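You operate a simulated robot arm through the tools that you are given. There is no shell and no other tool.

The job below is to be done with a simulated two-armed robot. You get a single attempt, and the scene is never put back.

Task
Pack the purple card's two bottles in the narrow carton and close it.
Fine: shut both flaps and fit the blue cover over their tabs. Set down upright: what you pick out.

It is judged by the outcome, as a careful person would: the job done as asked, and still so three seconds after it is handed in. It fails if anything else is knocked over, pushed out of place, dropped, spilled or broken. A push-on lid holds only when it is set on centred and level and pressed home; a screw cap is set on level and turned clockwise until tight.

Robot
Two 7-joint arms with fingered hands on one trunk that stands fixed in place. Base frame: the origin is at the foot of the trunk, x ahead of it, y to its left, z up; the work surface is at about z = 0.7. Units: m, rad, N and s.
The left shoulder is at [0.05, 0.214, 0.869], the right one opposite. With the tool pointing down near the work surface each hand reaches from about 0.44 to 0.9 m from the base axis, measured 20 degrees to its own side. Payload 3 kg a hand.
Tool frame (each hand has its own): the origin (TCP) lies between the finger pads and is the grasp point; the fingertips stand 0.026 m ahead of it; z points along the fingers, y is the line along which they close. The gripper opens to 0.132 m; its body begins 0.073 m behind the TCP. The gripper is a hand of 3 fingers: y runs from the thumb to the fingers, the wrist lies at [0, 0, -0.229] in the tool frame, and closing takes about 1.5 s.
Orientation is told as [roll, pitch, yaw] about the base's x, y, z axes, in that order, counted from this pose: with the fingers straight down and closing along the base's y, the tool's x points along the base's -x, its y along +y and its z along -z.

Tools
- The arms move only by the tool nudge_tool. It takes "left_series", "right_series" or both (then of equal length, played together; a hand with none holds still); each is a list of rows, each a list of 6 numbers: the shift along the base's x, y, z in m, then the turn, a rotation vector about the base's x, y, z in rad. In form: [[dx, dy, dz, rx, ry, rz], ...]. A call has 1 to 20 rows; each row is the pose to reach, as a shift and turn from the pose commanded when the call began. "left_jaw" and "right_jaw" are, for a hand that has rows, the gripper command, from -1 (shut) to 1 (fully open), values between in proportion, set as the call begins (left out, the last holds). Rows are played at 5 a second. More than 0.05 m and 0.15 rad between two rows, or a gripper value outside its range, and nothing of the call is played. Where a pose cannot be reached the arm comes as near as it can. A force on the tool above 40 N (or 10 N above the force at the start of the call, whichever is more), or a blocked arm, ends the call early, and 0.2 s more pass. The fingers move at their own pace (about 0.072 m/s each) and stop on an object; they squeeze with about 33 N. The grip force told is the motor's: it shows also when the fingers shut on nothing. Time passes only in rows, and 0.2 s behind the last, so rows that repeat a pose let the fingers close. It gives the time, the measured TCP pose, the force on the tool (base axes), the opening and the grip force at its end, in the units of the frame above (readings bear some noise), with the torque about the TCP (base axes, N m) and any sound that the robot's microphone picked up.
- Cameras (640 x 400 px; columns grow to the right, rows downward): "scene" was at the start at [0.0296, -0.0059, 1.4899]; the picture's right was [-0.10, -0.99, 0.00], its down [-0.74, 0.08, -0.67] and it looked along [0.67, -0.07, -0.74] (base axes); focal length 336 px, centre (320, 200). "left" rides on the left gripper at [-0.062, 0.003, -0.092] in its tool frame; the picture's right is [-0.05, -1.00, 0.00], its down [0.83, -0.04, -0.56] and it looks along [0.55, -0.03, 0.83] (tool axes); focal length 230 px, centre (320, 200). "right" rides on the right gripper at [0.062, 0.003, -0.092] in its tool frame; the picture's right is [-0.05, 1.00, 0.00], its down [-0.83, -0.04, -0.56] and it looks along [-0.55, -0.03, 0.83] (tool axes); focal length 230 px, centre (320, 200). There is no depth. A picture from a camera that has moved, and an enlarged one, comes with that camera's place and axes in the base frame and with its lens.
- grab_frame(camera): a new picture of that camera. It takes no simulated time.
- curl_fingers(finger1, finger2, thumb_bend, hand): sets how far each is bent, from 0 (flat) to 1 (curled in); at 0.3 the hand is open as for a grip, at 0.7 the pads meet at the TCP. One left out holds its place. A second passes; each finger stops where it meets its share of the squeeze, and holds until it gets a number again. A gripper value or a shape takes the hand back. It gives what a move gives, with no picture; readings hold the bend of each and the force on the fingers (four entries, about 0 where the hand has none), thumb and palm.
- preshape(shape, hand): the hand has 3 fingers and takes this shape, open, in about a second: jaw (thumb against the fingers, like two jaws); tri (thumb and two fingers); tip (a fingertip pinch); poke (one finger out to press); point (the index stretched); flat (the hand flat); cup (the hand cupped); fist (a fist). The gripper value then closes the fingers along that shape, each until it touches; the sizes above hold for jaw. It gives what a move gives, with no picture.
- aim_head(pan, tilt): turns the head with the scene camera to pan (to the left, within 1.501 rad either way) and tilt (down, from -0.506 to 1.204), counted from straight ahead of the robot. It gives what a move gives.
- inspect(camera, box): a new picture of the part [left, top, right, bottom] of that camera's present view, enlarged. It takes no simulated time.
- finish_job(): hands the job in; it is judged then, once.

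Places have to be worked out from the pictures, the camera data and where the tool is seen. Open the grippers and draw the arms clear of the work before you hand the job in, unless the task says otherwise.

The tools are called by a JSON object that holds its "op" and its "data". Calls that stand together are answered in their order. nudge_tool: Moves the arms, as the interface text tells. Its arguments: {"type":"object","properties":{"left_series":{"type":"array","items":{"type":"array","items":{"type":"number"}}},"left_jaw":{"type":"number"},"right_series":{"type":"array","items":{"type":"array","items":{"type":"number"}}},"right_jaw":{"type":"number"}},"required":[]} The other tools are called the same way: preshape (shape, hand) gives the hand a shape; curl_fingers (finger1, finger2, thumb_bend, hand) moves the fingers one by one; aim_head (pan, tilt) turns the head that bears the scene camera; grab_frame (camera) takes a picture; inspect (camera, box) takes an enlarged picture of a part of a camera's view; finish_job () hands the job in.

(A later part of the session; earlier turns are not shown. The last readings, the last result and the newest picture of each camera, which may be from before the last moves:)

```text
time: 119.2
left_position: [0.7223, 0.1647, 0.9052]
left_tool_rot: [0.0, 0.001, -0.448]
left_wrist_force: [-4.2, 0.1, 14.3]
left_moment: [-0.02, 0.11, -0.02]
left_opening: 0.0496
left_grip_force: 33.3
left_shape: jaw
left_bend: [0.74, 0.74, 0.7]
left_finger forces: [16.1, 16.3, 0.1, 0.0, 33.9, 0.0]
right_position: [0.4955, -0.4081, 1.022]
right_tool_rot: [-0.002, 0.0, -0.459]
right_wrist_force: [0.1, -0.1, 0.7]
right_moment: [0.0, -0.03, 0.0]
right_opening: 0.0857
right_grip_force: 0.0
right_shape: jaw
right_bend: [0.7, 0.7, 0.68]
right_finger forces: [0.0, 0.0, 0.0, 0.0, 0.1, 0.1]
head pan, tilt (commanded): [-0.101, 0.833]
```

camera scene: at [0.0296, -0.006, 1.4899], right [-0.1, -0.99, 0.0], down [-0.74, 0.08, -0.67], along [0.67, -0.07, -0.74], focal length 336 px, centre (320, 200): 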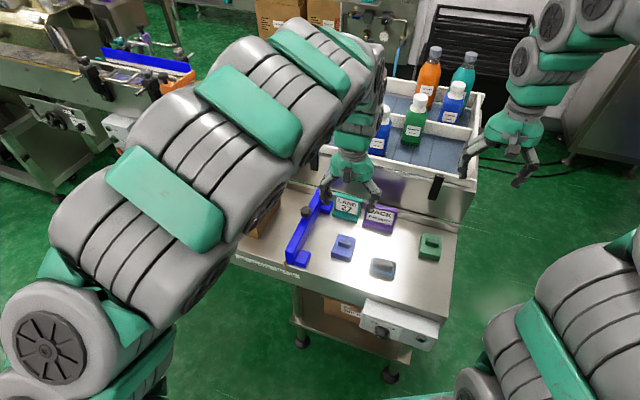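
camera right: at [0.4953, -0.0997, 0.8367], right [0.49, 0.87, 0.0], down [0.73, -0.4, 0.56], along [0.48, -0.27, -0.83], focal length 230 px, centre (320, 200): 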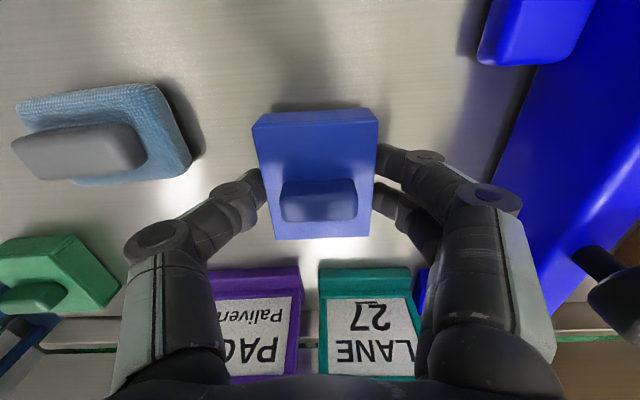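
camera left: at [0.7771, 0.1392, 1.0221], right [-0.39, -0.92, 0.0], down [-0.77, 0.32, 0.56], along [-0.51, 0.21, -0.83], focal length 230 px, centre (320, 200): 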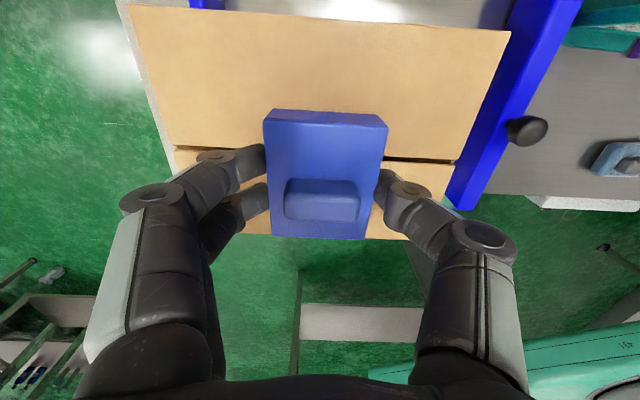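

Resistance of 14 N at about the expected seating height. I look for any gap under the cover.

{"op": "inspect", "data": {"camera": "scene", "box": [222, 150, 262, 185]}}

{"op": "inspect", "data": {"camera": "left", "box": [240, 80, 400, 250]}}

```text
11.43 times, centred on (242, 168) of scene
camera zoom: at [0.0293, -0.006, 1.4899], right [-0.1, -0.99, 0.0], down [-0.74, 0.08, -0.67], along [0.67, -0.07, -0.74], focal length 3843 px, centre (1211, 571)
```

zoom: 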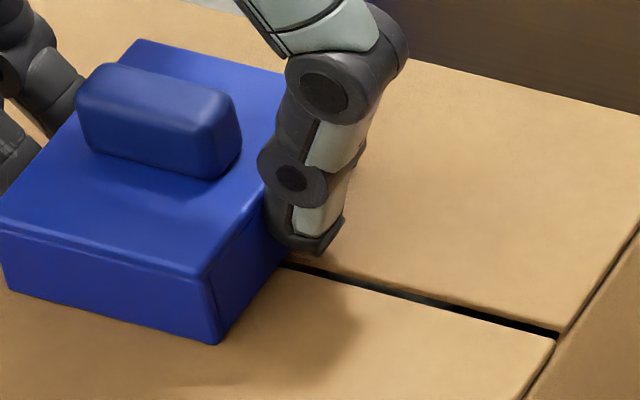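

```text
2.35 times, centred on (320, 165) of left
camera zoom: at [0.7794, 0.1417, 0.9974], right [-0.39, -0.92, 0.0], down [-0.77, 0.32, 0.55], along [-0.51, 0.21, -0.83], focal length 541 px, centre (320, 282)
```

zoom: 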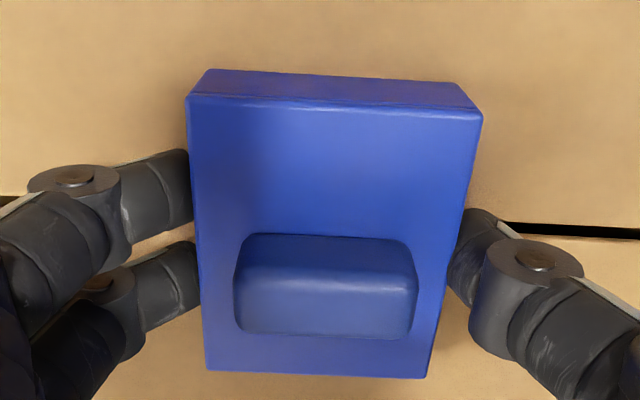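

It looks flush or nearly so. I press a little further with the grip still on to see whether it moves.

{"op": "nudge_tool", "data": {"left_series": [[0, 0, -0.001, 0, 0, 0], [0, 0, -0.0015, 0, 0, 0], [0, 0, -0.0015, 0, 0, 0]]}}

{"op": "inspect", "data": {"camera": "scene", "box": [222, 150, 262, 185]}}

```text
time: 120.0
left_position: [0.722, 0.1647, 0.905]
left_tool_rot: [0.002, -0.003, -0.447]
left_wrist_force: [-2.9, 1.4, 30.8]
left_moment: [-0.04, 0.05, 0.01]
left_opening: 0.0503
left_grip_force: 32.6
left_shape: jaw
left_bend: [0.74, 0.74, 0.71]
left_finger forces: [18.2, 18.3, 0.0, 0.0, 37.0, 0.0]
right_position: [0.4937, -0.4085, 1.024]
right_tool_rot: [-0.003, 0.001, -0.457]
right_wrist_force: [-0.6, 0.3, -0.1]
right_moment: [0.0, -0.02, 0.0]
right_opening: 0.0856
right_grip_force: 0.1
right_shape: jaw
right_bend: [0.7, 0.7, 0.68]
right_finger forces: [0.0, 0.0, 0.0, 0.0, 0.0, 0.0]
head pan, tilt (commanded): [-0.101, 0.833]
```

```text
11.43 times, centred on (242, 168) of scene
camera zoom: at [0.0291, -0.006, 1.4899], right [-0.1, -0.99, 0.0], down [-0.74, 0.08, -0.67], along [0.67, -0.07, -0.74], focal length 3843 px, centre (1211, 571)
```

zoom: 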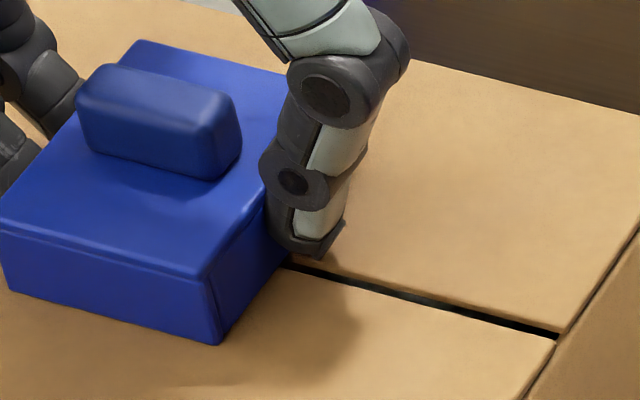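

No further travel at 31 N. I ease off, open the hand, and rise to inspect how the cover sits.

{"op": "nudge_tool", "data": {"left_series": [[0, 0, 0.0015, 0, 0, 0], [0, 0, 0.003, 0, 0, 0]]}}

{"op": "nudge_tool", "data": {"left_series": [[0, 0, 0, 0, 0, 0], [0, 0, 0, 0, 0, 0], [0, 0, 0, 0, 0, 0], [0, 0, 0, 0, 0, 0]], "left_jaw": 0.2}}

{"op": "nudge_tool", "data": {"left_series": [[0, 0, 0.02, 0, 0, 0], [0, 0, 0.06, 0, 0, 0], [-0.015, 0.007, 0.1, 0, 0, 0], [-0.03, 0.014, 0.12, 0, 0, 0]]}}

{"op": "inspect", "data": {"camera": "scene", "box": [215, 140, 275, 190]}}

{"op": "inspect", "data": {"camera": "left", "box": [220, 0, 440, 180]}}

```text
time: 120.6
left_position: [0.7209, 0.1655, 0.9051]
left_tool_rot: [0.0, -0.001, -0.449]
left_wrist_force: [3.7, 1.0, 9.2]
left_moment: [0.03, -0.13, -0.01]
left_opening: 0.0499
left_grip_force: 32.9
left_shape: jaw
left_bend: [0.74, 0.74, 0.71]
left_finger forces: [18.2, 18.1, 0.0, 0.0, 34.1, 0.0]
right_position: [0.4949, -0.4074, 1.0228]
right_tool_rot: [-0.004, 0.0, -0.457]
right_wrist_force: [0.0, -0.2, 0.2]
right_moment: [0.0, 0.01, 0.03]
right_opening: 0.0857
right_grip_force: 0.1
right_shape: jaw
right_bend: [0.7, 0.7, 0.68]
right_finger forces: [0.0, 0.0, 0.0, 0.1, 0.0, 0.0]
head pan, tilt (commanded): [-0.101, 0.833]
```

```text
time: 121.6
left_position: [0.722, 0.1656, 0.9068]
left_tool_rot: [0.001, -0.001, -0.446]
left_wrist_force: [-0.4, 0.9, 0.2]
left_moment: [0.01, 0.0, -0.02]
left_opening: 0.0789
left_grip_force: 0.0
left_shape: jaw
left_bend: [0.71, 0.71, 0.71]
left_finger forces: [0.1, 0.1, 0.1, 0.0, 0.1, 0.0]
right_position: [0.4939, -0.4075, 1.0232]
right_tool_rot: [-0.001, 0.001, -0.456]
right_wrist_force: [0.4, -0.2, 0.7]
right_moment: [0.03, 0.0, 0.03]
right_opening: 0.0856
right_grip_force: 0.2
right_shape: jaw
right_bend: [0.7, 0.7, 0.68]
right_finger forces: [0.1, 0.0, 0.0, 0.1, 0.0, 0.0]
head pan, tilt (commanded): [-0.101, 0.833]
```

```text
time: 122.6
left_position: [0.6909, 0.1776, 1.0278]
left_tool_rot: [-0.001, -0.002, -0.447]
left_wrist_force: [0.1, 0.7, 0.0]
left_moment: [-0.04, -0.02, -0.01]
left_opening: 0.0789
left_grip_force: 0.0
left_shape: jaw
left_bend: [0.71, 0.71, 0.71]
left_finger forces: [0.0, 0.0, 0.1, 0.0, 0.1, 0.0]
right_position: [0.4945, -0.4067, 1.0227]
right_tool_rot: [-0.001, 0.0, -0.459]
right_wrist_force: [-0.3, 0.0, -0.1]
right_moment: [0.02, 0.03, 0.02]
right_opening: 0.0852
right_grip_force: 0.1
right_shape: jaw
right_bend: [0.7, 0.7, 0.68]
right_finger forces: [0.0, 0.1, 0.0, 0.2, 0.1, 0.0]
head pan, tilt (commanded): [-0.101, 0.833]
```

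```text
8.00 times, centred on (245, 165) of scene
camera zoom: at [0.0295, -0.0059, 1.4899], right [-0.1, -0.99, 0.0], down [-0.74, 0.08, -0.67], along [0.67, -0.07, -0.74], focal length 2690 px, centre (920, 480)
```

zoom: 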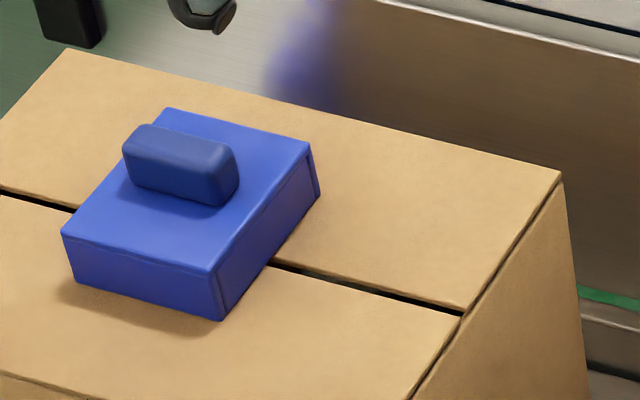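

```text
2.22 times, centred on (330, 90) of left
camera zoom: at [0.7487, 0.1547, 1.1196], right [-0.39, -0.92, 0.0], down [-0.77, 0.32, 0.56], along [-0.51, 0.21, -0.83], focal length 511 px, centre (298, 444)
```

zoom: 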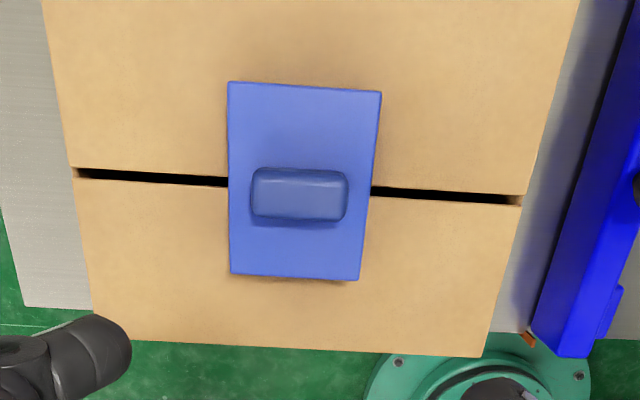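

The cover sits centred over the tabs (within about 1 mm of the seam centre), but I can't be sure it is fully home. I close the hand and press down on its handle from directly above.

{"op": "nudge_tool", "data": {"left_series": [[0.01, -0.005, 0, 0, 0, 0], [0.02, -0.01, 0, 0, 0, 0], [0.0309, -0.0142, 0, 0, 0, 0], [0.0309, -0.0142, 0, 0, 0, 0], [0.0309, -0.0142, 0, 0, 0, 0], [0.0309, -0.0142, 0, 0, 0, 0], [0.0309, -0.0142, 0, 0, 0, 0], [0.0309, -0.0142, -0.03, 0, 0, 0], [0.0309, -0.0142, -0.06, 0, 0, 0], [0.0309, -0.0142, -0.078, 0, 0, 0]], "left_jaw": -1}}

{"op": "inspect", "data": {"camera": "scene", "box": [205, 120, 295, 195]}}

{"op": "inspect", "data": {"camera": "left", "box": [220, 60, 440, 260]}}

```text
time: 124.8
left_position: [0.7234, 0.1664, 0.9484]
left_tool_rot: [0.0, -0.003, -0.449]
left_wrist_force: [1.2, 0.3, 0.3]
left_moment: [-0.02, 0.01, 0.01]
left_opening: 0.0
left_grip_force: 32.8
left_shape: jaw
left_bend: [0.68, 0.68, 0.74]
left_finger forces: [0.1, 0.0, 0.0, 0.0, 0.0, 0.1]
right_position: [0.4945, -0.4083, 1.0232]
right_tool_rot: [-0.001, 0.0, -0.457]
right_wrist_force: [0.4, 0.5, 0.6]
right_moment: [-0.03, -0.05, -0.01]
right_opening: 0.0856
right_grip_force: 0.0
right_shape: jaw
right_bend: [0.7, 0.7, 0.68]
right_finger forces: [0.0, 0.0, 0.0, 0.1, 0.0, 0.0]
head pan, tilt (commanded): [-0.101, 0.833]
```

```text
5.33 times, centred on (250, 158) of scene
camera zoom: at [0.0296, -0.0059, 1.4899], right [-0.1, -0.99, 0.0], down [-0.74, 0.08, -0.67], along [0.67, -0.07, -0.74], focal length 1794 px, centre (693, 427)
```

zoom: 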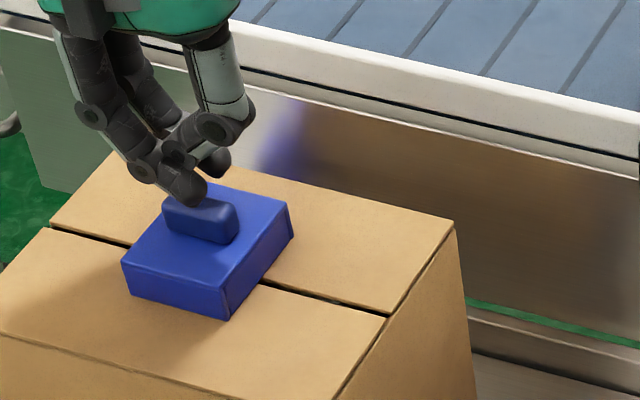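

```text
2.00 times, centred on (330, 160) of left
camera zoom: at [0.7796, 0.1426, 1.0402], right [-0.39, -0.92, 0.0], down [-0.77, 0.32, 0.55], along [-0.51, 0.21, -0.83], focal length 460 px, centre (300, 280)
```

zoom: 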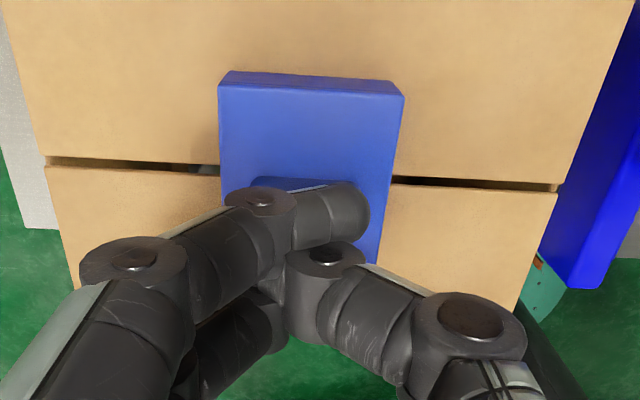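

The closed fingers are just over the handle. I press down step by step.

{"op": "nudge_tool", "data": {"left_series": [[0, 0, -0.005, 0, 0, 0], [0, 0, -0.01, 0, 0, 0], [0, 0, -0.012, 0, 0, 0]]}}

```text
time: 125.6
left_position: [0.722, 0.1655, 0.9374]
left_tool_rot: [0.0, -0.001, -0.448]
left_wrist_force: [-0.9, 0.9, 8.8]
left_moment: [0.01, 0.04, 0.0]
left_opening: 0.0001
left_grip_force: 33.1
left_shape: jaw
left_bend: [0.68, 0.68, 0.74]
left_finger forces: [0.0, 0.0, 0.0, 0.0, 0.0, 0.0]
right_position: [0.4943, -0.4079, 1.0237]
right_tool_rot: [-0.001, -0.001, -0.456]
right_wrist_force: [-0.5, -0.1, 0.6]
right_moment: [-0.03, 0.0, 0.0]
right_opening: 0.0857
right_grip_force: 0.1
right_shape: jaw
right_bend: [0.7, 0.7, 0.68]
right_finger forces: [0.1, 0.0, 0.1, 0.0, 0.0, 0.1]
head pan, tilt (commanded): [-0.101, 0.833]
```

Contact (9 N) with almost no moment, so it is centred. I press harder in 1 mm steps.

{"op": "nudge_tool", "data": {"left_series": [[0, 0, -0.001, 0, 0, 0], [0, 0, -0.002, 0, 0, 0], [0, 0, -0.002, 0, 0, 0]]}}

{"op": "inspect", "data": {"camera": "scene", "box": [205, 120, 295, 195]}}

```text
time: 126.4
left_position: [0.7228, 0.1641, 0.9355]
left_tool_rot: [0.002, -0.002, -0.446]
left_wrist_force: [-3.0, -2.1, 29.3]
left_moment: [0.16, 0.05, 0.03]
left_opening: 0.0
left_grip_force: 32.7
left_shape: jaw
left_bend: [0.69, 0.7, 0.76]
left_finger forces: [0.0, 0.0, 0.0, 0.0, 46.1, 0.0]
right_position: [0.4935, -0.4079, 1.0232]
right_tool_rot: [-0.002, 0.001, -0.457]
right_wrist_force: [0.4, 0.1, 0.1]
right_moment: [0.0, 0.02, -0.02]
right_opening: 0.0859
right_grip_force: 0.2
right_shape: jaw
right_bend: [0.7, 0.7, 0.68]
right_finger forces: [0.0, 0.0, 0.0, 0.1, 0.0, 0.0]
head pan, tilt (commanded): [-0.101, 0.833]
```

```text
5.33 times, centred on (250, 158) of scene
camera zoom: at [0.0291, -0.0061, 1.4899], right [-0.1, -0.99, 0.0], down [-0.74, 0.08, -0.67], along [0.67, -0.07, -0.74], focal length 1794 px, centre (693, 427)
```

zoom: 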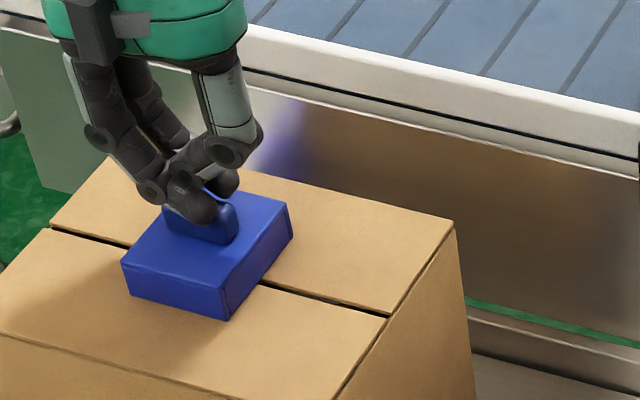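

29 N so far with no movement. I press slightly harder, toward the 40 N limit.

{"op": "nudge_tool", "data": {"left_series": [[0, 0, -0.0006, 0, 0, 0], [0, 0, -0.001, 0, 0, 0], [0, 0, -0.001, 0, 0, 0], [0, 0, -0.001, 0, 0, 0]]}}

```text
time: 127.4
left_position: [0.7208, 0.1656, 0.9342]
left_tool_rot: [0.001, -0.001, -0.447]
left_wrist_force: [1.3, -3.2, 31.8]
left_moment: [0.13, 0.04, 0.02]
left_opening: 0.0
left_grip_force: 32.5
left_shape: jaw
left_bend: [0.69, 0.71, 0.77]
left_finger forces: [0.0, 0.1, 0.0, 0.0, 49.8, 0.1]
right_position: [0.4945, -0.4083, 1.0227]
right_tool_rot: [-0.001, -0.001, -0.456]
right_wrist_force: [0.2, 0.1, -0.2]
right_moment: [0.02, 0.0, 0.03]
right_opening: 0.0853
right_grip_force: 0.1
right_shape: jaw
right_bend: [0.7, 0.7, 0.68]
right_finger forces: [0.1, 0.0, 0.1, 0.0, 0.0, 0.0]
head pan, tilt (commanded): [-0.101, 0.833]
```

No further travel at 32 N. To know whether it is truly home, I'll calibrate heights: I lift off and touch the bare table with the closed hand the same way I touched the flap.

{"op": "nudge_tool", "data": {"left_series": [[0, 0, 0.004, 0, 0, 0], [0, 0, 0.03, 0, 0, 0], [0, 0, 0.07, 0, 0, 0], [-0.016, -0.03, 0.09, 0, 0, 0], [-0.032, -0.07, 0.09, 0, 0, 0], [-0.048, -0.11, 0.09, 0, 0, 0], [-0.064, -0.15, 0.09, 0, 0, 0], [-0.08, -0.19, 0.09, 0, 0, 0], [-0.1, -0.23, 0.085, 0, 0, 0], [-0.12, -0.265, 0.06, 0, 0, 0], [-0.14, -0.29, 0.025, 0, 0, 0], [-0.15, -0.295, -0.02, 0, 0, 0], [-0.15, -0.295, -0.065, 0, 0, 0], [-0.15, -0.295, -0.11, 0, 0, 0], [-0.15, -0.295, -0.15, 0, 0, 0], [-0.15, -0.295, -0.18, 0, 0, 0]]}}

{"op": "inspect", "data": {"camera": "scene", "box": [220, 145, 280, 190]}}

{"op": "grab_frame", "data": {"camera": "scene"}}

```text
time: 130.8
left_position: [0.5714, -0.1285, 0.7546]
left_tool_rot: [0.0, -0.001, -0.447]
left_wrist_force: [1.3, 0.2, -0.6]
left_moment: [0.02, 0.01, -0.01]
left_opening: 0.0001
left_grip_force: 33.6
left_shape: jaw
left_bend: [0.69, 0.69, 0.75]
left_finger forces: [0.0, 0.0, 0.1, 0.1, 0.0, 0.1]
right_position: [0.4952, -0.4077, 1.0241]
right_tool_rot: [-0.003, 0.0, -0.457]
right_wrist_force: [0.0, -0.2, 0.1]
right_moment: [0.0, 0.0, 0.03]
right_opening: 0.0855
right_grip_force: 0.0
right_shape: jaw
right_bend: [0.7, 0.7, 0.68]
right_finger forces: [0.0, 0.0, 0.1, 0.0, 0.0, 0.0]
head pan, tilt (commanded): [-0.101, 0.833]
```

```text
8.89 times, centred on (250, 168) of scene
camera zoom: at [0.0296, -0.006, 1.4899], right [-0.1, -0.99, 0.0], down [-0.74, 0.08, -0.67], along [0.67, -0.07, -0.74], focal length 2989 px, centre (942, 489)
```

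zoom: 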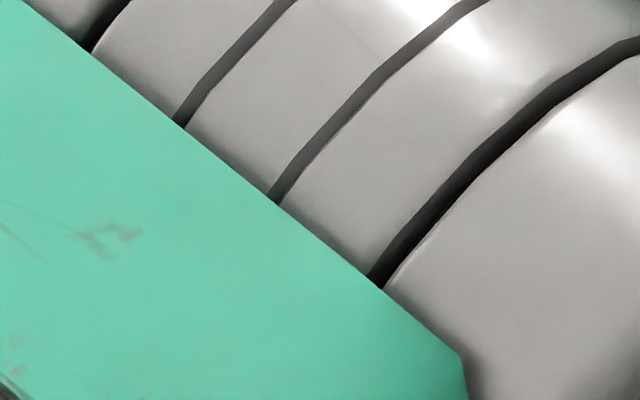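

```text
taken
camera scene: at [0.0296, -0.006, 1.4899], right [-0.1, -0.99, 0.0], down [-0.74, 0.08, -0.67], along [0.67, -0.07, -0.74], focal length 336 px, centre (320, 200)
```

scene: 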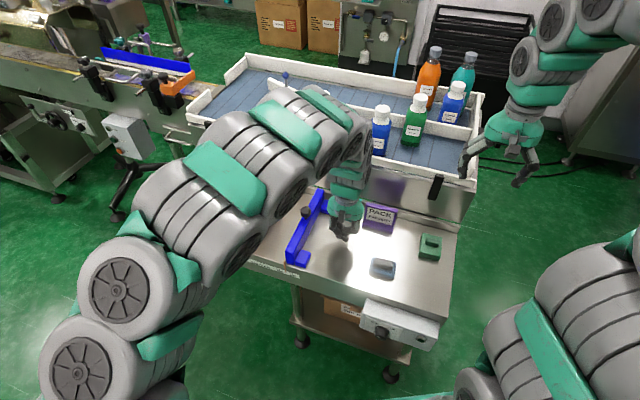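

I lower in small steps to touch the table lightly.

{"op": "nudge_tool", "data": {"left_series": [[0, 0, -0.015, 0, 0, 0], [0, 0, -0.022, 0, 0, 0], [0, 0, -0.025, 0, 0, 0], [0, 0, -0.025, 0, 0, 0]]}}

```text
time: 131.8
left_position: [0.5725, -0.1288, 0.7283]
left_tool_rot: [-0.002, 0.001, -0.447]
left_wrist_force: [0.7, -1.2, 0.3]
left_moment: [0.03, 0.0, 0.01]
left_opening: 0.0
left_grip_force: 32.4
left_shape: jaw
left_bend: [0.69, 0.69, 0.75]
left_finger forces: [0.0, 0.1, 0.0, 0.0, 0.1, 0.1]
right_position: [0.4952, -0.4089, 1.0232]
right_tool_rot: [-0.002, 0.0, -0.457]
right_wrist_force: [-0.2, 0.0, 0.1]
right_moment: [-0.01, 0.01, 0.02]
right_opening: 0.0855
right_grip_force: 0.0
right_shape: jaw
right_bend: [0.7, 0.7, 0.68]
right_finger forces: [0.0, 0.1, 0.1, 0.0, 0.0, 0.1]
head pan, tilt (commanded): [-0.101, 0.833]
```

{"op": "nudge_tool", "data": {"left_series": [[0, 0, -0.002, 0, 0, 0], [0, 0, -0.003, 0, 0, 0], [0, 0, -0.003, 0, 0, 0]]}}

```text
time: 132.6
left_position: [0.5727, -0.1302, 0.7245]
left_tool_rot: [0.0, -0.001, -0.446]
left_wrist_force: [-0.1, -0.2, 0.0]
left_moment: [-0.01, 0.01, 0.01]
left_opening: 0.0002
left_grip_force: 33.3
left_shape: jaw
left_bend: [0.69, 0.69, 0.75]
left_finger forces: [0.1, 0.0, 0.0, 0.0, 0.0, 0.1]
right_position: [0.495, -0.4079, 1.0226]
right_tool_rot: [0.0, 0.0, -0.457]
right_wrist_force: [0.4, -0.3, 0.0]
right_moment: [-0.03, -0.02, 0.02]
right_opening: 0.0853
right_grip_force: 0.1
right_shape: jaw
right_bend: [0.7, 0.7, 0.68]
right_finger forces: [0.0, 0.0, 0.0, 0.0, 0.0, 0.0]
head pan, tilt (commanded): [-0.101, 0.833]
```

{"op": "nudge_tool", "data": {"left_series": [[0, 0, -0.0015, 0, 0, 0], [0, 0, -0.002, 0, 0, 0], [0, 0, -0.002, 0, 0, 0]]}}

```text
time: 133.4
left_position: [0.5723, -0.1291, 0.7235]
left_tool_rot: [0.0, -0.001, -0.448]
left_wrist_force: [-0.5, -0.4, -0.6]
left_moment: [-0.02, -0.01, 0.03]
left_opening: 0.0001
left_grip_force: 32.8
left_shape: jaw
left_bend: [0.69, 0.69, 0.75]
left_finger forces: [0.1, 0.0, 0.0, 0.1, 0.0, 0.1]
right_position: [0.4955, -0.4077, 1.0238]
right_tool_rot: [-0.002, -0.002, -0.457]
right_wrist_force: [-1.0, 0.4, 0.3]
right_moment: [-0.01, 0.02, 0.0]
right_opening: 0.0858
right_grip_force: 0.0
right_shape: jaw
right_bend: [0.7, 0.7, 0.68]
right_finger forces: [0.0, 0.0, 0.0, 0.1, 0.1, 0.1]
head pan, tilt (commanded): [-0.101, 0.833]
```

{"op": "nudge_tool", "data": {"left_series": [[0, 0, -0.001, 0, 0, 0], [0, 0, -0.002, 0, 0, 0], [0, 0, -0.002, 0, 0, 0]]}}

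```text
time: 134.2
left_position: [0.5733, -0.1276, 0.7208]
left_tool_rot: [0.0, -0.001, -0.448]
left_wrist_force: [-0.2, 0.6, 0.1]
left_moment: [0.0, 0.0, -0.01]
left_opening: 0.0
left_grip_force: 32.5
left_shape: jaw
left_bend: [0.69, 0.69, 0.75]
left_finger forces: [0.1, 0.1, 0.1, 0.1, 0.0, 0.0]
right_position: [0.4946, -0.4087, 1.0219]
right_tool_rot: [-0.002, -0.002, -0.457]
right_wrist_force: [1.0, 0.4, 0.3]
right_moment: [0.0, 0.0, 0.01]
right_opening: 0.0855
right_grip_force: 0.1
right_shape: jaw
right_bend: [0.7, 0.7, 0.68]
right_finger forces: [0.1, 0.0, 0.0, 0.1, 0.1, 0.0]
head pan, tilt (commanded): [-0.101, 0.833]
```

Still no contact at 0.7205; I keep lowering by 2 mm.

{"op": "nudge_tool", "data": {"left_series": [[0, 0, -0.001, 0, 0, 0], [0, 0, -0.002, 0, 0, 0], [0, 0, -0.002, 0, 0, 0]]}}

```text
time: 135.0
left_position: [0.5734, -0.1293, 0.7199]
left_tool_rot: [0.001, -0.002, -0.447]
left_wrist_force: [-2.9, 0.8, 23.1]
left_moment: [0.07, 0.03, 0.01]
left_opening: 0.0
left_grip_force: 33.3
left_shape: jaw
left_bend: [0.7, 0.7, 0.75]
left_finger forces: [0.1, 0.0, 0.1, 0.0, 37.3, 0.0]
right_position: [0.4934, -0.4082, 1.0228]
right_tool_rot: [-0.001, 0.0, -0.457]
right_wrist_force: [0.0, -0.6, 0.3]
right_moment: [0.01, -0.01, -0.02]
right_opening: 0.0857
right_grip_force: 0.0
right_shape: jaw
right_bend: [0.7, 0.7, 0.68]
right_finger forces: [0.1, 0.1, 0.0, 0.0, 0.1, 0.0]
head pan, tilt (commanded): [-0.101, 0.833]
```

The table touch (0.720) puts the flap top 174.5 mm above the table and the cover's base at the same height, so it is flush. I raise the hand and move clear to view it.

{"op": "nudge_tool", "data": {"left_series": [[0, 0, 0.005, 0, 0, 0], [0, 0, 0.05, 0, 0, 0], [0, 0, 0.1, 0, 0, 0], [0, 0.01, 0.148, 0, 0, 0], [0, 0.03, 0.19, 0, 0, 0], [0, 0.06, 0.225, 0, 0, 0], [0, 0.1, 0.255, 0, 0, 0], [0, 0.145, 0.275, 0, 0, 0], [0, 0.19, 0.29, 0, 0, 0], [0, 0.235, 0.3, 0, 0, 0], [0, 0.28, 0.3, 0, 0, 0], [0, 0.33, 0.3, 0, 0, 0], [0, 0.375, 0.3, 0, 0, 0]]}}

{"op": "inspect", "data": {"camera": "scene", "box": [220, 145, 280, 190]}}

{"op": "inspect", "data": {"camera": "scene", "box": [180, 125, 300, 225]}}

```text
time: 137.8
left_position: [0.5715, 0.244, 1.0209]
left_tool_rot: [0.0, -0.002, -0.448]
left_wrist_force: [-0.3, -0.5, 0.7]
left_moment: [-0.02, -0.03, 0.0]
left_opening: 0.0001
left_grip_force: 32.6
left_shape: jaw
left_bend: [0.69, 0.69, 0.75]
left_finger forces: [0.0, 0.1, 0.0, 0.0, 0.0, 0.0]
right_position: [0.4938, -0.4077, 1.0234]
right_tool_rot: [-0.003, -0.002, -0.457]
right_wrist_force: [-0.3, -0.7, 0.3]
right_moment: [0.0, 0.01, 0.02]
right_opening: 0.0859
right_grip_force: 0.0
right_shape: jaw
right_bend: [0.7, 0.7, 0.68]
right_finger forces: [0.1, 0.0, 0.1, 0.0, 0.0, 0.0]
head pan, tilt (commanded): [-0.101, 0.833]
```

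```text
8.89 times, centred on (250, 168) of scene
camera zoom: at [0.0296, -0.0059, 1.4899], right [-0.1, -0.99, 0.0], down [-0.74, 0.08, -0.67], along [0.67, -0.07, -0.74], focal length 2989 px, centre (942, 489)
```

zoom: 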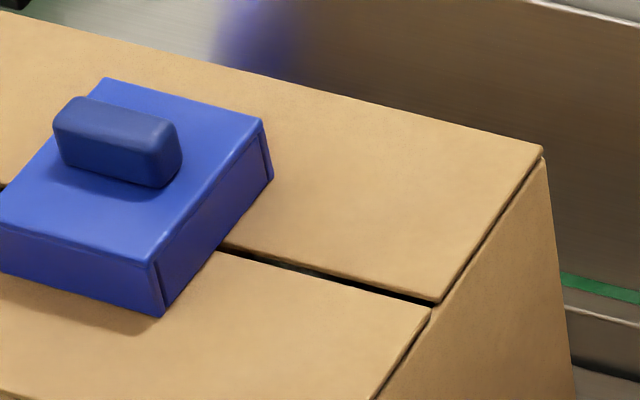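

```text
4.00 times, centred on (240, 175) of scene
camera zoom: at [0.0296, -0.0059, 1.4899], right [-0.1, -0.99, 0.0], down [-0.74, 0.08, -0.67], along [0.67, -0.07, -0.74], focal length 1345 px, centre (640, 300)
```

zoom: 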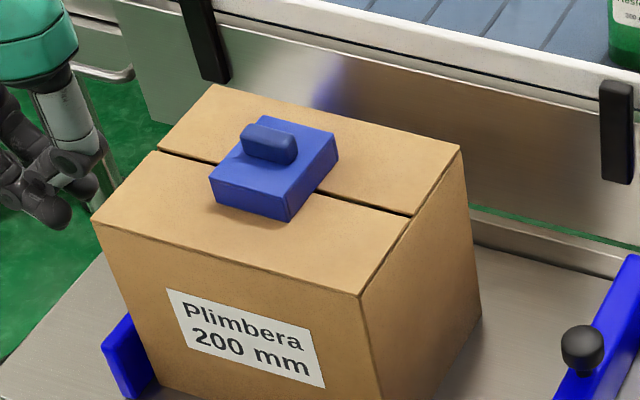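

The cover lies flush and level, with the seam meeting its side at mid-length. As a check that it holds, I go back over it with the hand open to grip it lightly and feel for resistance.

{"op": "nudge_tool", "data": {"left_series": [[0.03, -0.015, 0, 0, 0, 0], [0.06, -0.03, 0, 0, 0, 0], [0.09, -0.045, 0, 0, 0, 0], [0.12, -0.06, 0, 0, 0, 0], [0.15, -0.078, 0, 0, 0, 0], [0.15, -0.078, -0.03, 0, 0, 0], [0.15, -0.078, -0.06, 0, 0, 0], [0.15, -0.078, -0.06, 0, 0, 0]], "left_jaw": 0.3}}

{"op": "inspect", "data": {"camera": "left", "box": [220, 60, 420, 260]}}

```text
time: 139.6
left_position: [0.7246, 0.1686, 0.9607]
left_tool_rot: [0.0, -0.001, -0.446]
left_wrist_force: [-0.3, -0.1, -0.9]
left_moment: [0.0, 0.0, 0.01]
left_opening: 0.0858
left_grip_force: 0.1
left_shape: jaw
left_bend: [0.7, 0.7, 0.68]
left_finger forces: [0.0, 0.0, 0.0, 0.0, 0.0, 0.0]
right_position: [0.4947, -0.4088, 1.0243]
right_tool_rot: [-0.003, -0.001, -0.456]
right_wrist_force: [0.5, -0.7, -1.2]
right_moment: [0.03, 0.01, 0.01]
right_opening: 0.0857
right_grip_force: 0.1
right_shape: jaw
right_bend: [0.7, 0.7, 0.68]
right_finger forces: [0.0, 0.0, 0.0, 0.0, 0.1, 0.0]
head pan, tilt (commanded): [-0.101, 0.833]
```

```text
2.00 times, centred on (320, 160) of left
camera zoom: at [0.7817, 0.1443, 1.0518], right [-0.39, -0.92, 0.0], down [-0.77, 0.32, 0.56], along [-0.51, 0.21, -0.83], focal length 460 px, centre (320, 280)
```

zoom: 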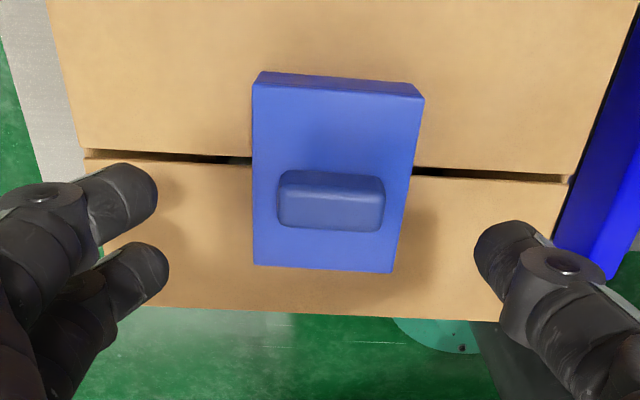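

The cover is centred to about 1 mm but rotated about 1.7° by the handle press. I centre the hand and descend to re-grip it squarely.

{"op": "nudge_tool", "data": {"left_series": [[-0.0028, -0.0037, 0, 0, 0, 0], [-0.0028, -0.0037, -0.025, 0, 0, 0], [-0.0028, -0.0037, -0.045, 0, 0, 0], [-0.0028, -0.0037, -0.052, 0, 0, 0], [-0.0028, -0.0037, -0.052, 0, 0, 0]]}}

{"op": "nudge_tool", "data": {"left_series": [[0, 0, 0, 0, 0, 0], [0, 0, 0, 0, 0, 0], [0, 0, 0, 0, 0, 0], [0, 0, 0, 0, 0, 0], [0, 0, 0, 0, 0, 0], [0, 0, 0, 0, 0, 0]], "left_jaw": -1}}

{"op": "inspect", "data": {"camera": "left", "box": [220, 60, 420, 260]}}

```text
time: 140.8
left_position: [0.7219, 0.1646, 0.908]
left_tool_rot: [0.0, -0.001, -0.448]
left_wrist_force: [-0.5, 0.3, -0.3]
left_moment: [-0.01, 0.0, 0.0]
left_opening: 0.0855
left_grip_force: 0.1
left_shape: jaw
left_bend: [0.7, 0.7, 0.68]
left_finger forces: [0.1, 0.0, 0.0, 0.1, 0.0, 0.0]
right_position: [0.4953, -0.4082, 1.0235]
right_tool_rot: [-0.004, 0.0, -0.456]
right_wrist_force: [1.2, 0.1, 0.2]
right_moment: [0.0, 0.01, 0.02]
right_opening: 0.0857
right_grip_force: 0.1
right_shape: jaw
right_bend: [0.7, 0.7, 0.68]
right_finger forces: [0.0, 0.0, 0.0, 0.0, 0.0, 0.1]
head pan, tilt (commanded): [-0.101, 0.833]
```

```text
time: 142.2
left_position: [0.7215, 0.1643, 0.9088]
left_tool_rot: [0.0, 0.001, -0.449]
left_wrist_force: [0.3, 0.4, -0.7]
left_moment: [-0.03, 0.02, 0.01]
left_opening: 0.0494
left_grip_force: 32.3
left_shape: jaw
left_bend: [0.73, 0.73, 0.7]
left_finger forces: [15.1, 14.9, 0.1, 0.0, 30.1, 0.0]
right_position: [0.4939, -0.4078, 1.0219]
right_tool_rot: [-0.003, -0.001, -0.458]
right_wrist_force: [-0.6, -0.4, 0.3]
right_moment: [-0.02, 0.0, 0.01]
right_opening: 0.0857
right_grip_force: 0.1
right_shape: jaw
right_bend: [0.7, 0.7, 0.68]
right_finger forces: [0.1, 0.1, 0.0, 0.1, 0.0, 0.1]
head pan, tilt (commanded): [-0.101, 0.833]
```

```text
2.00 times, centred on (320, 160) of left
camera zoom: at [0.7785, 0.1407, 0.999], right [-0.39, -0.92, 0.0], down [-0.77, 0.32, 0.56], along [-0.51, 0.21, -0.83], focal length 460 px, centre (320, 280)
```

zoom: 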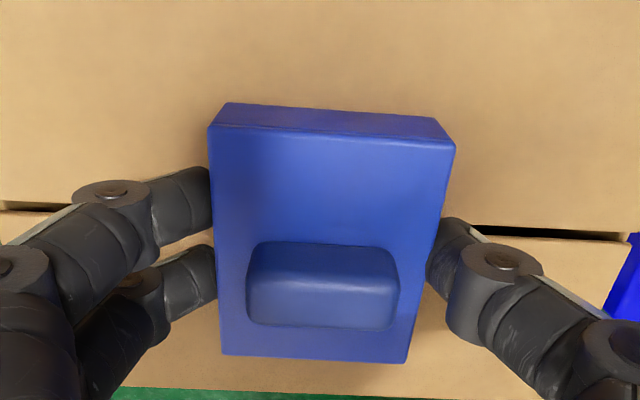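

Gripped again. I try a very gentle upward tug of 1 mm and read the force.

{"op": "nudge_tool", "data": {"left_series": [[0, 0, 0.0005, 0, 0, 0], [0, 0, 0.001, 0, 0, 0], [0, 0, 0.001, 0, 0, 0]]}}

```text
time: 143.0
left_position: [0.7205, 0.1628, 0.9091]
left_tool_rot: [-0.001, 0.0, -0.446]
left_wrist_force: [-0.9, 0.6, 0.5]
left_moment: [-0.01, -0.02, -0.05]
left_opening: 0.0493
left_grip_force: 32.7
left_shape: jaw
left_bend: [0.73, 0.73, 0.7]
left_finger forces: [15.2, 14.9, 0.0, 0.1, 30.1, 0.1]
right_position: [0.4941, -0.4077, 1.0227]
right_tool_rot: [-0.003, 0.001, -0.457]
right_wrist_force: [0.3, 0.7, 0.5]
right_moment: [0.01, -0.01, 0.04]
right_opening: 0.0857
right_grip_force: 0.0
right_shape: jaw
right_bend: [0.7, 0.7, 0.68]
right_finger forces: [0.0, 0.0, 0.0, 0.0, 0.0, 0.0]
head pan, tilt (commanded): [-0.101, 0.833]
```

No resistance at 1 mm. I try 2 mm more to see whether it is held at all.

{"op": "nudge_tool", "data": {"left_series": [[0, 0, 0.001, 0, 0, 0], [0, 0, 0.002, 0, 0, 0], [0, 0, 0.002, 0, 0, 0]]}}

{"op": "inspect", "data": {"camera": "scene", "box": [220, 145, 280, 190]}}

```text
time: 143.8
left_position: [0.721, 0.1642, 0.9121]
left_tool_rot: [0.0, 0.001, -0.447]
left_wrist_force: [0.7, 0.6, -0.4]
left_moment: [0.01, 0.0, 0.0]
left_opening: 0.0494
left_grip_force: 33.0
left_shape: jaw
left_bend: [0.73, 0.73, 0.7]
left_finger forces: [15.2, 14.9, 0.1, 0.0, 30.1, 0.0]
right_position: [0.495, -0.4077, 1.0222]
right_tool_rot: [-0.002, 0.001, -0.457]
right_wrist_force: [1.3, 0.6, 0.3]
right_moment: [0.0, -0.02, 0.01]
right_opening: 0.086
right_grip_force: 0.0
right_shape: jaw
right_bend: [0.7, 0.7, 0.68]
right_finger forces: [0.1, 0.0, 0.0, 0.0, 0.0, 0.0]
head pan, tilt (commanded): [-0.101, 0.833]
```

```text
8.89 times, centred on (250, 168) of scene
camera zoom: at [0.0296, -0.0059, 1.4899], right [-0.1, -0.99, 0.0], down [-0.74, 0.08, -0.67], along [0.67, -0.07, -0.74], focal length 2989 px, centre (942, 489)
```

zoom: 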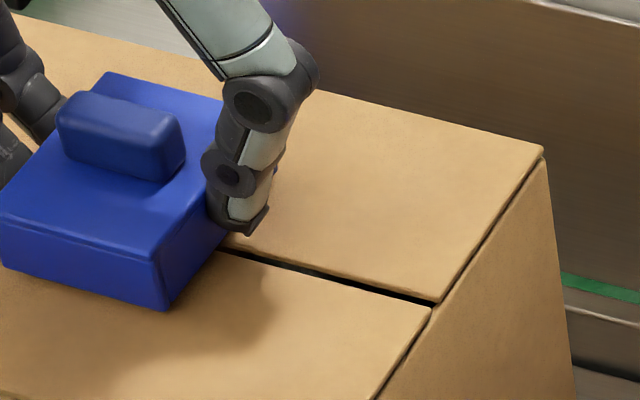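

The cover lifts freely, so it isn't held yet. I feel for the tabs' exact centre by moving the cover sideways in small steps and noting when it touches.

{"op": "nudge_tool", "data": {"left_series": [[0.0004, 0.0009, 0, 0, 0, 0], [0.0009, 0.0018, 0, 0, 0, 0], [0.0009, 0.0018, 0, 0, 0, 0]]}}

```text
time: 144.6
left_position: [0.7205, 0.1655, 0.9103]
left_tool_rot: [0.001, 0.0, -0.448]
left_wrist_force: [-0.5, 0.9, -0.3]
left_moment: [-0.02, 0.02, 0.0]
left_opening: 0.0495
left_grip_force: 32.9
left_shape: jaw
left_bend: [0.73, 0.73, 0.7]
left_finger forces: [15.1, 14.9, 0.1, 0.1, 30.1, 0.1]
right_position: [0.4957, -0.4078, 1.0221]
right_tool_rot: [-0.001, 0.001, -0.457]
right_wrist_force: [0.4, 0.6, 0.1]
right_moment: [-0.01, 0.01, -0.02]
right_opening: 0.0856
right_grip_force: 0.1
right_shape: jaw
right_bend: [0.7, 0.7, 0.68]
right_finger forces: [0.1, 0.0, 0.0, 0.0, 0.0, 0.1]
head pan, tilt (commanded): [-0.101, 0.833]
```

{"op": "nudge_tool", "data": {"left_series": [[0.0004, 0.0009, 0, 0, 0, 0], [0.0004, 0.0009, 0, 0, 0, 0]]}}

{"op": "nudge_tool", "data": {"left_series": [[0.0004, 0.0009, 0, 0, 0, 0], [0.0004, 0.0009, 0, 0, 0, 0]]}}

```text
time: 145.2
left_position: [0.721, 0.1656, 0.9113]
left_tool_rot: [0.0, 0.0, -0.446]
left_wrist_force: [-0.2, -0.1, 0.2]
left_moment: [0.01, 0.0, 0.03]
left_opening: 0.0495
left_grip_force: 33.7
left_shape: jaw
left_bend: [0.73, 0.73, 0.7]
left_finger forces: [15.0, 15.0, 0.0, 0.1, 30.1, 0.0]
right_position: [0.4938, -0.4083, 1.0233]
right_tool_rot: [-0.003, 0.0, -0.456]
right_wrist_force: [0.2, 0.1, 0.8]
right_moment: [-0.04, 0.03, 0.0]
right_opening: 0.0856
right_grip_force: 0.2
right_shape: jaw
right_bend: [0.7, 0.7, 0.68]
right_finger forces: [0.0, 0.0, 0.0, 0.0, 0.1, 0.0]
head pan, tilt (commanded): [-0.101, 0.833]
```

```text
time: 145.8
left_position: [0.7219, 0.1672, 0.9097]
left_tool_rot: [-0.001, 0.001, -0.447]
left_wrist_force: [0.0, 0.3, -0.4]
left_moment: [0.02, 0.05, 0.04]
left_opening: 0.0492
left_grip_force: 32.8
left_shape: jaw
left_bend: [0.73, 0.73, 0.7]
left_finger forces: [15.0, 14.9, 0.0, 0.0, 30.0, 0.0]
right_position: [0.4946, -0.4084, 1.0227]
right_tool_rot: [-0.002, 0.0, -0.457]
right_wrist_force: [0.6, 0.3, -0.6]
right_moment: [-0.01, -0.03, 0.01]
right_opening: 0.0857
right_grip_force: 0.1
right_shape: jaw
right_bend: [0.7, 0.7, 0.68]
right_finger forces: [0.1, 0.0, 0.0, 0.1, 0.0, 0.0]
head pan, tilt (commanded): [-0.101, 0.833]
```

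4 mm of free play so far. I continue until contact.

{"op": "nudge_tool", "data": {"left_series": [[0.0004, 0.0009, 0, 0, 0, 0], [0.0004, 0.0009, 0, 0, 0, 0]]}}

{"op": "nudge_tool", "data": {"left_series": [[0.0004, 0.0009, 0, 0, 0, 0], [0.0004, 0.0009, 0, 0, 0, 0]]}}

{"op": "nudge_tool", "data": {"left_series": [[0.0004, 0.0009, 0, 0, 0, 0], [0.0004, 0.0009, 0, 0, 0, 0]]}}

```text
time: 146.4
left_position: [0.722, 0.1691, 0.911]
left_tool_rot: [0.001, 0.0, -0.448]
left_wrist_force: [0.4, 0.1, -0.4]
left_moment: [-0.02, -0.02, 0.03]
left_opening: 0.0491
left_grip_force: 33.0
left_shape: jaw
left_bend: [0.73, 0.73, 0.7]
left_finger forces: [15.2, 14.9, 0.1, 0.0, 30.2, 0.1]
right_position: [0.4946, -0.4068, 1.0234]
right_tool_rot: [-0.002, -0.001, -0.457]
right_wrist_force: [-0.2, 0.3, 0.1]
right_moment: [0.02, 0.02, 0.0]
right_opening: 0.0852
right_grip_force: 0.0
right_shape: jaw
right_bend: [0.7, 0.7, 0.68]
right_finger forces: [0.1, 0.0, 0.1, 0.0, 0.0, 0.0]
head pan, tilt (commanded): [-0.101, 0.833]
```

```text
time: 147.0
left_position: [0.7226, 0.1691, 0.91]
left_tool_rot: [0.001, 0.001, -0.448]
left_wrist_force: [-0.4, -0.5, -0.1]
left_moment: [-0.02, -0.03, 0.03]
left_opening: 0.0496
left_grip_force: 32.5
left_shape: jaw
left_bend: [0.73, 0.73, 0.7]
left_finger forces: [15.2, 15.0, 0.0, 0.0, 30.1, 0.1]
right_position: [0.495, -0.4079, 1.024]
right_tool_rot: [-0.002, 0.001, -0.457]
right_wrist_force: [-0.3, 0.8, -0.1]
right_moment: [-0.03, 0.0, 0.0]
right_opening: 0.0855
right_grip_force: 0.0
right_shape: jaw
right_bend: [0.7, 0.7, 0.68]
right_finger forces: [0.0, 0.0, 0.0, 0.1, 0.0, 0.0]
head pan, tilt (commanded): [-0.101, 0.833]
```

```text
time: 147.6
left_position: [0.723, 0.1713, 0.9123]
left_tool_rot: [0.001, -0.001, -0.445]
left_wrist_force: [0.0, 0.1, -1.3]
left_moment: [-0.01, 0.01, 0.0]
left_opening: 0.0493
left_grip_force: 33.1
left_shape: jaw
left_bend: [0.73, 0.73, 0.7]
left_finger forces: [15.1, 14.9, 0.0, 0.1, 30.2, 0.0]
right_position: [0.4948, -0.4082, 1.023]
right_tool_rot: [0.0, 0.002, -0.457]
right_wrist_force: [-1.2, 0.3, 0.2]
right_moment: [0.05, 0.0, -0.03]
right_opening: 0.0854
right_grip_force: 0.1
right_shape: jaw
right_bend: [0.7, 0.7, 0.68]
right_finger forces: [0.1, 0.0, 0.1, 0.1, 0.0, 0.0]
head pan, tilt (commanded): [-0.101, 0.833]
```

7 mm with no contact. I look at the scene to make sure the carton isn't moving along.

{"op": "inspect", "data": {"camera": "scene", "box": [180, 125, 300, 225]}}

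{"op": "inspect", "data": {"camera": "left", "box": [120, 80, 520, 300]}}

```text
4.00 times, centred on (240, 175) of scene
camera zoom: at [0.0296, -0.0059, 1.4899], right [-0.1, -0.99, 0.0], down [-0.74, 0.08, -0.67], along [0.67, -0.07, -0.74], focal length 1345 px, centre (640, 300)
```

zoom: 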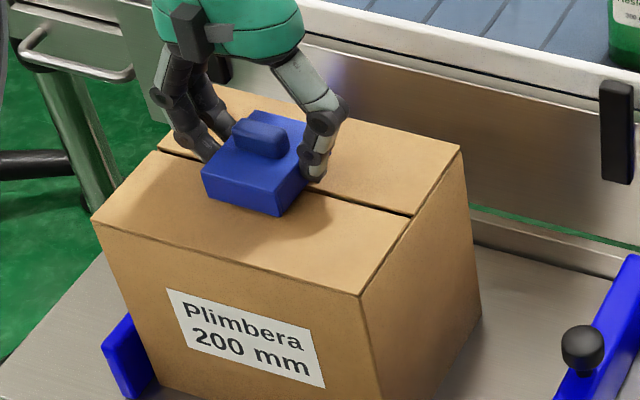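

```text
1.60 times, centred on (320, 190) of left
camera zoom: at [0.7806, 0.1467, 1.0024], right [-0.39, -0.92, 0.0], down [-0.77, 0.32, 0.56], along [-0.51, 0.21, -0.83], focal length 368 px, centre (320, 216)
```

zoom: 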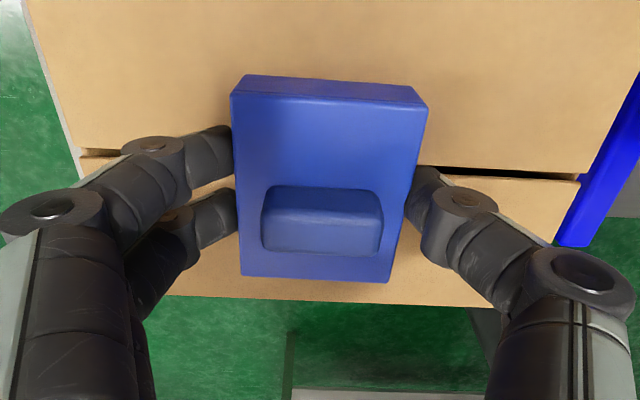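

The carton hasn't moved. I continue a few more millimetres to find the tab contact.

{"op": "nudge_tool", "data": {"left_series": [[0.0004, 0.0009, 0, 0, 0, 0], [0.0004, 0.0009, 0, 0, 0, 0]]}}

{"op": "nudge_tool", "data": {"left_series": [[0.0004, 0.0009, 0, 0, 0, 0], [0.0004, 0.0009, 0, 0, 0, 0]]}}

```text
time: 148.2
left_position: [0.7239, 0.1708, 0.9118]
left_tool_rot: [0.002, 0.001, -0.447]
left_wrist_force: [-1.3, -0.4, -0.3]
left_moment: [-0.04, 0.04, 0.07]
left_opening: 0.0491
left_grip_force: 32.8
left_shape: jaw
left_bend: [0.73, 0.73, 0.7]
left_finger forces: [15.0, 14.7, 0.1, 0.0, 31.6, 0.0]
right_position: [0.4947, -0.407, 1.0226]
right_tool_rot: [-0.002, 0.001, -0.456]
right_wrist_force: [0.4, -0.3, 0.8]
right_moment: [0.0, -0.02, 0.01]
right_opening: 0.0853
right_grip_force: 0.0
right_shape: jaw
right_bend: [0.7, 0.7, 0.68]
right_finger forces: [0.0, 0.0, 0.0, 0.0, 0.1, 0.0]
head pan, tilt (commanded): [-0.101, 0.833]
```

```text
time: 148.8
left_position: [0.7248, 0.1703, 0.9117]
left_tool_rot: [0.001, 0.0, -0.447]
left_wrist_force: [-2.9, -3.2, 0.1]
left_moment: [-0.07, 0.11, 0.1]
left_opening: 0.0491
left_grip_force: 32.3
left_shape: jaw
left_bend: [0.73, 0.73, 0.7]
left_finger forces: [14.8, 14.5, 0.1, 0.0, 33.9, 0.0]
right_position: [0.4944, -0.4081, 1.023]
right_tool_rot: [-0.002, 0.001, -0.458]
right_wrist_force: [1.1, 0.0, -0.3]
right_moment: [-0.04, 0.0, -0.01]
right_opening: 0.0855
right_grip_force: 0.0
right_shape: jaw
right_bend: [0.7, 0.7, 0.68]
right_finger forces: [0.1, 0.1, 0.1, 0.1, 0.0, 0.0]
head pan, tilt (commanded): [-0.101, 0.833]
```

Contact at about +8 mm. Now I go back and probe the other way.

{"op": "nudge_tool", "data": {"left_series": [[-0.0022, -0.0045, 0, 0, 0, 0], [-0.0043, -0.009, 0, 0, 0, 0], [-0.0056, -0.0117, 0, 0, 0, 0], [-0.0056, -0.0117, 0, 0, 0, 0]]}}

{"op": "nudge_tool", "data": {"left_series": [[-0.0004, -0.0009, 0, 0, 0, 0], [-0.0004, -0.0009, 0, 0, 0, 0]]}}

{"op": "nudge_tool", "data": {"left_series": [[-0.0004, -0.0009, 0, 0, 0, 0], [-0.0004, -0.0009, 0, 0, 0, 0]]}}

```text
time: 149.8
left_position: [0.7175, 0.1607, 0.9112]
left_tool_rot: [0.0, -0.002, -0.448]
left_wrist_force: [2.2, 3.6, -0.9]
left_moment: [0.1, -0.07, 0.11]
left_opening: 0.0491
left_grip_force: 33.0
left_shape: jaw
left_bend: [0.73, 0.73, 0.7]
left_finger forces: [17.3, 17.0, 0.0, 0.0, 30.2, 0.0]
right_position: [0.4942, -0.408, 1.0242]
right_tool_rot: [-0.002, 0.0, -0.457]
right_wrist_force: [-1.0, -0.4, 0.7]
right_moment: [0.0, 0.0, 0.0]
right_opening: 0.0854
right_grip_force: 0.0
right_shape: jaw
right_bend: [0.7, 0.7, 0.68]
right_finger forces: [0.1, 0.1, 0.0, 0.0, 0.1, 0.1]
head pan, tilt (commanded): [-0.101, 0.833]
```

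```text
time: 150.4
left_position: [0.7177, 0.1592, 0.9093]
left_tool_rot: [-0.001, -0.001, -0.446]
left_wrist_force: [3.8, 3.8, 1.9]
left_moment: [0.13, -0.09, 0.04]
left_opening: 0.049
left_grip_force: 33.2
left_shape: jaw
left_bend: [0.73, 0.73, 0.7]
left_finger forces: [18.0, 17.8, 0.0, 0.1, 29.9, 0.0]
right_position: [0.4946, -0.4083, 1.0229]
right_tool_rot: [0.0, 0.001, -0.457]
right_wrist_force: [0.9, -0.6, 0.0]
right_moment: [0.01, -0.01, 0.01]
right_opening: 0.0856
right_grip_force: 0.1
right_shape: jaw
right_bend: [0.7, 0.7, 0.68]
right_finger forces: [0.0, 0.0, 0.1, 0.0, 0.0, 0.1]
head pan, tilt (commanded): [-0.101, 0.833]
```

```text
time: 151.0
left_position: [0.7179, 0.1584, 0.9099]
left_tool_rot: [-0.001, 0.0, -0.447]
left_wrist_force: [3.8, 4.5, 1.4]
left_moment: [0.15, -0.1, 0.03]
left_opening: 0.0489
left_grip_force: 33.0
left_shape: jaw
left_bend: [0.73, 0.73, 0.7]
left_finger forces: [18.1, 17.8, 0.0, 0.1, 29.9, 0.0]
right_position: [0.4954, -0.4085, 1.0243]
right_tool_rot: [-0.002, 0.0, -0.459]
right_wrist_force: [-0.4, 0.0, -0.5]
right_moment: [0.01, -0.02, -0.02]
right_opening: 0.0857
right_grip_force: 0.1
right_shape: jaw
right_bend: [0.7, 0.7, 0.68]
right_finger forces: [0.0, 0.0, 0.0, 0.0, 0.0, 0.0]
head pan, tilt (commanded): [-0.101, 0.833]
```

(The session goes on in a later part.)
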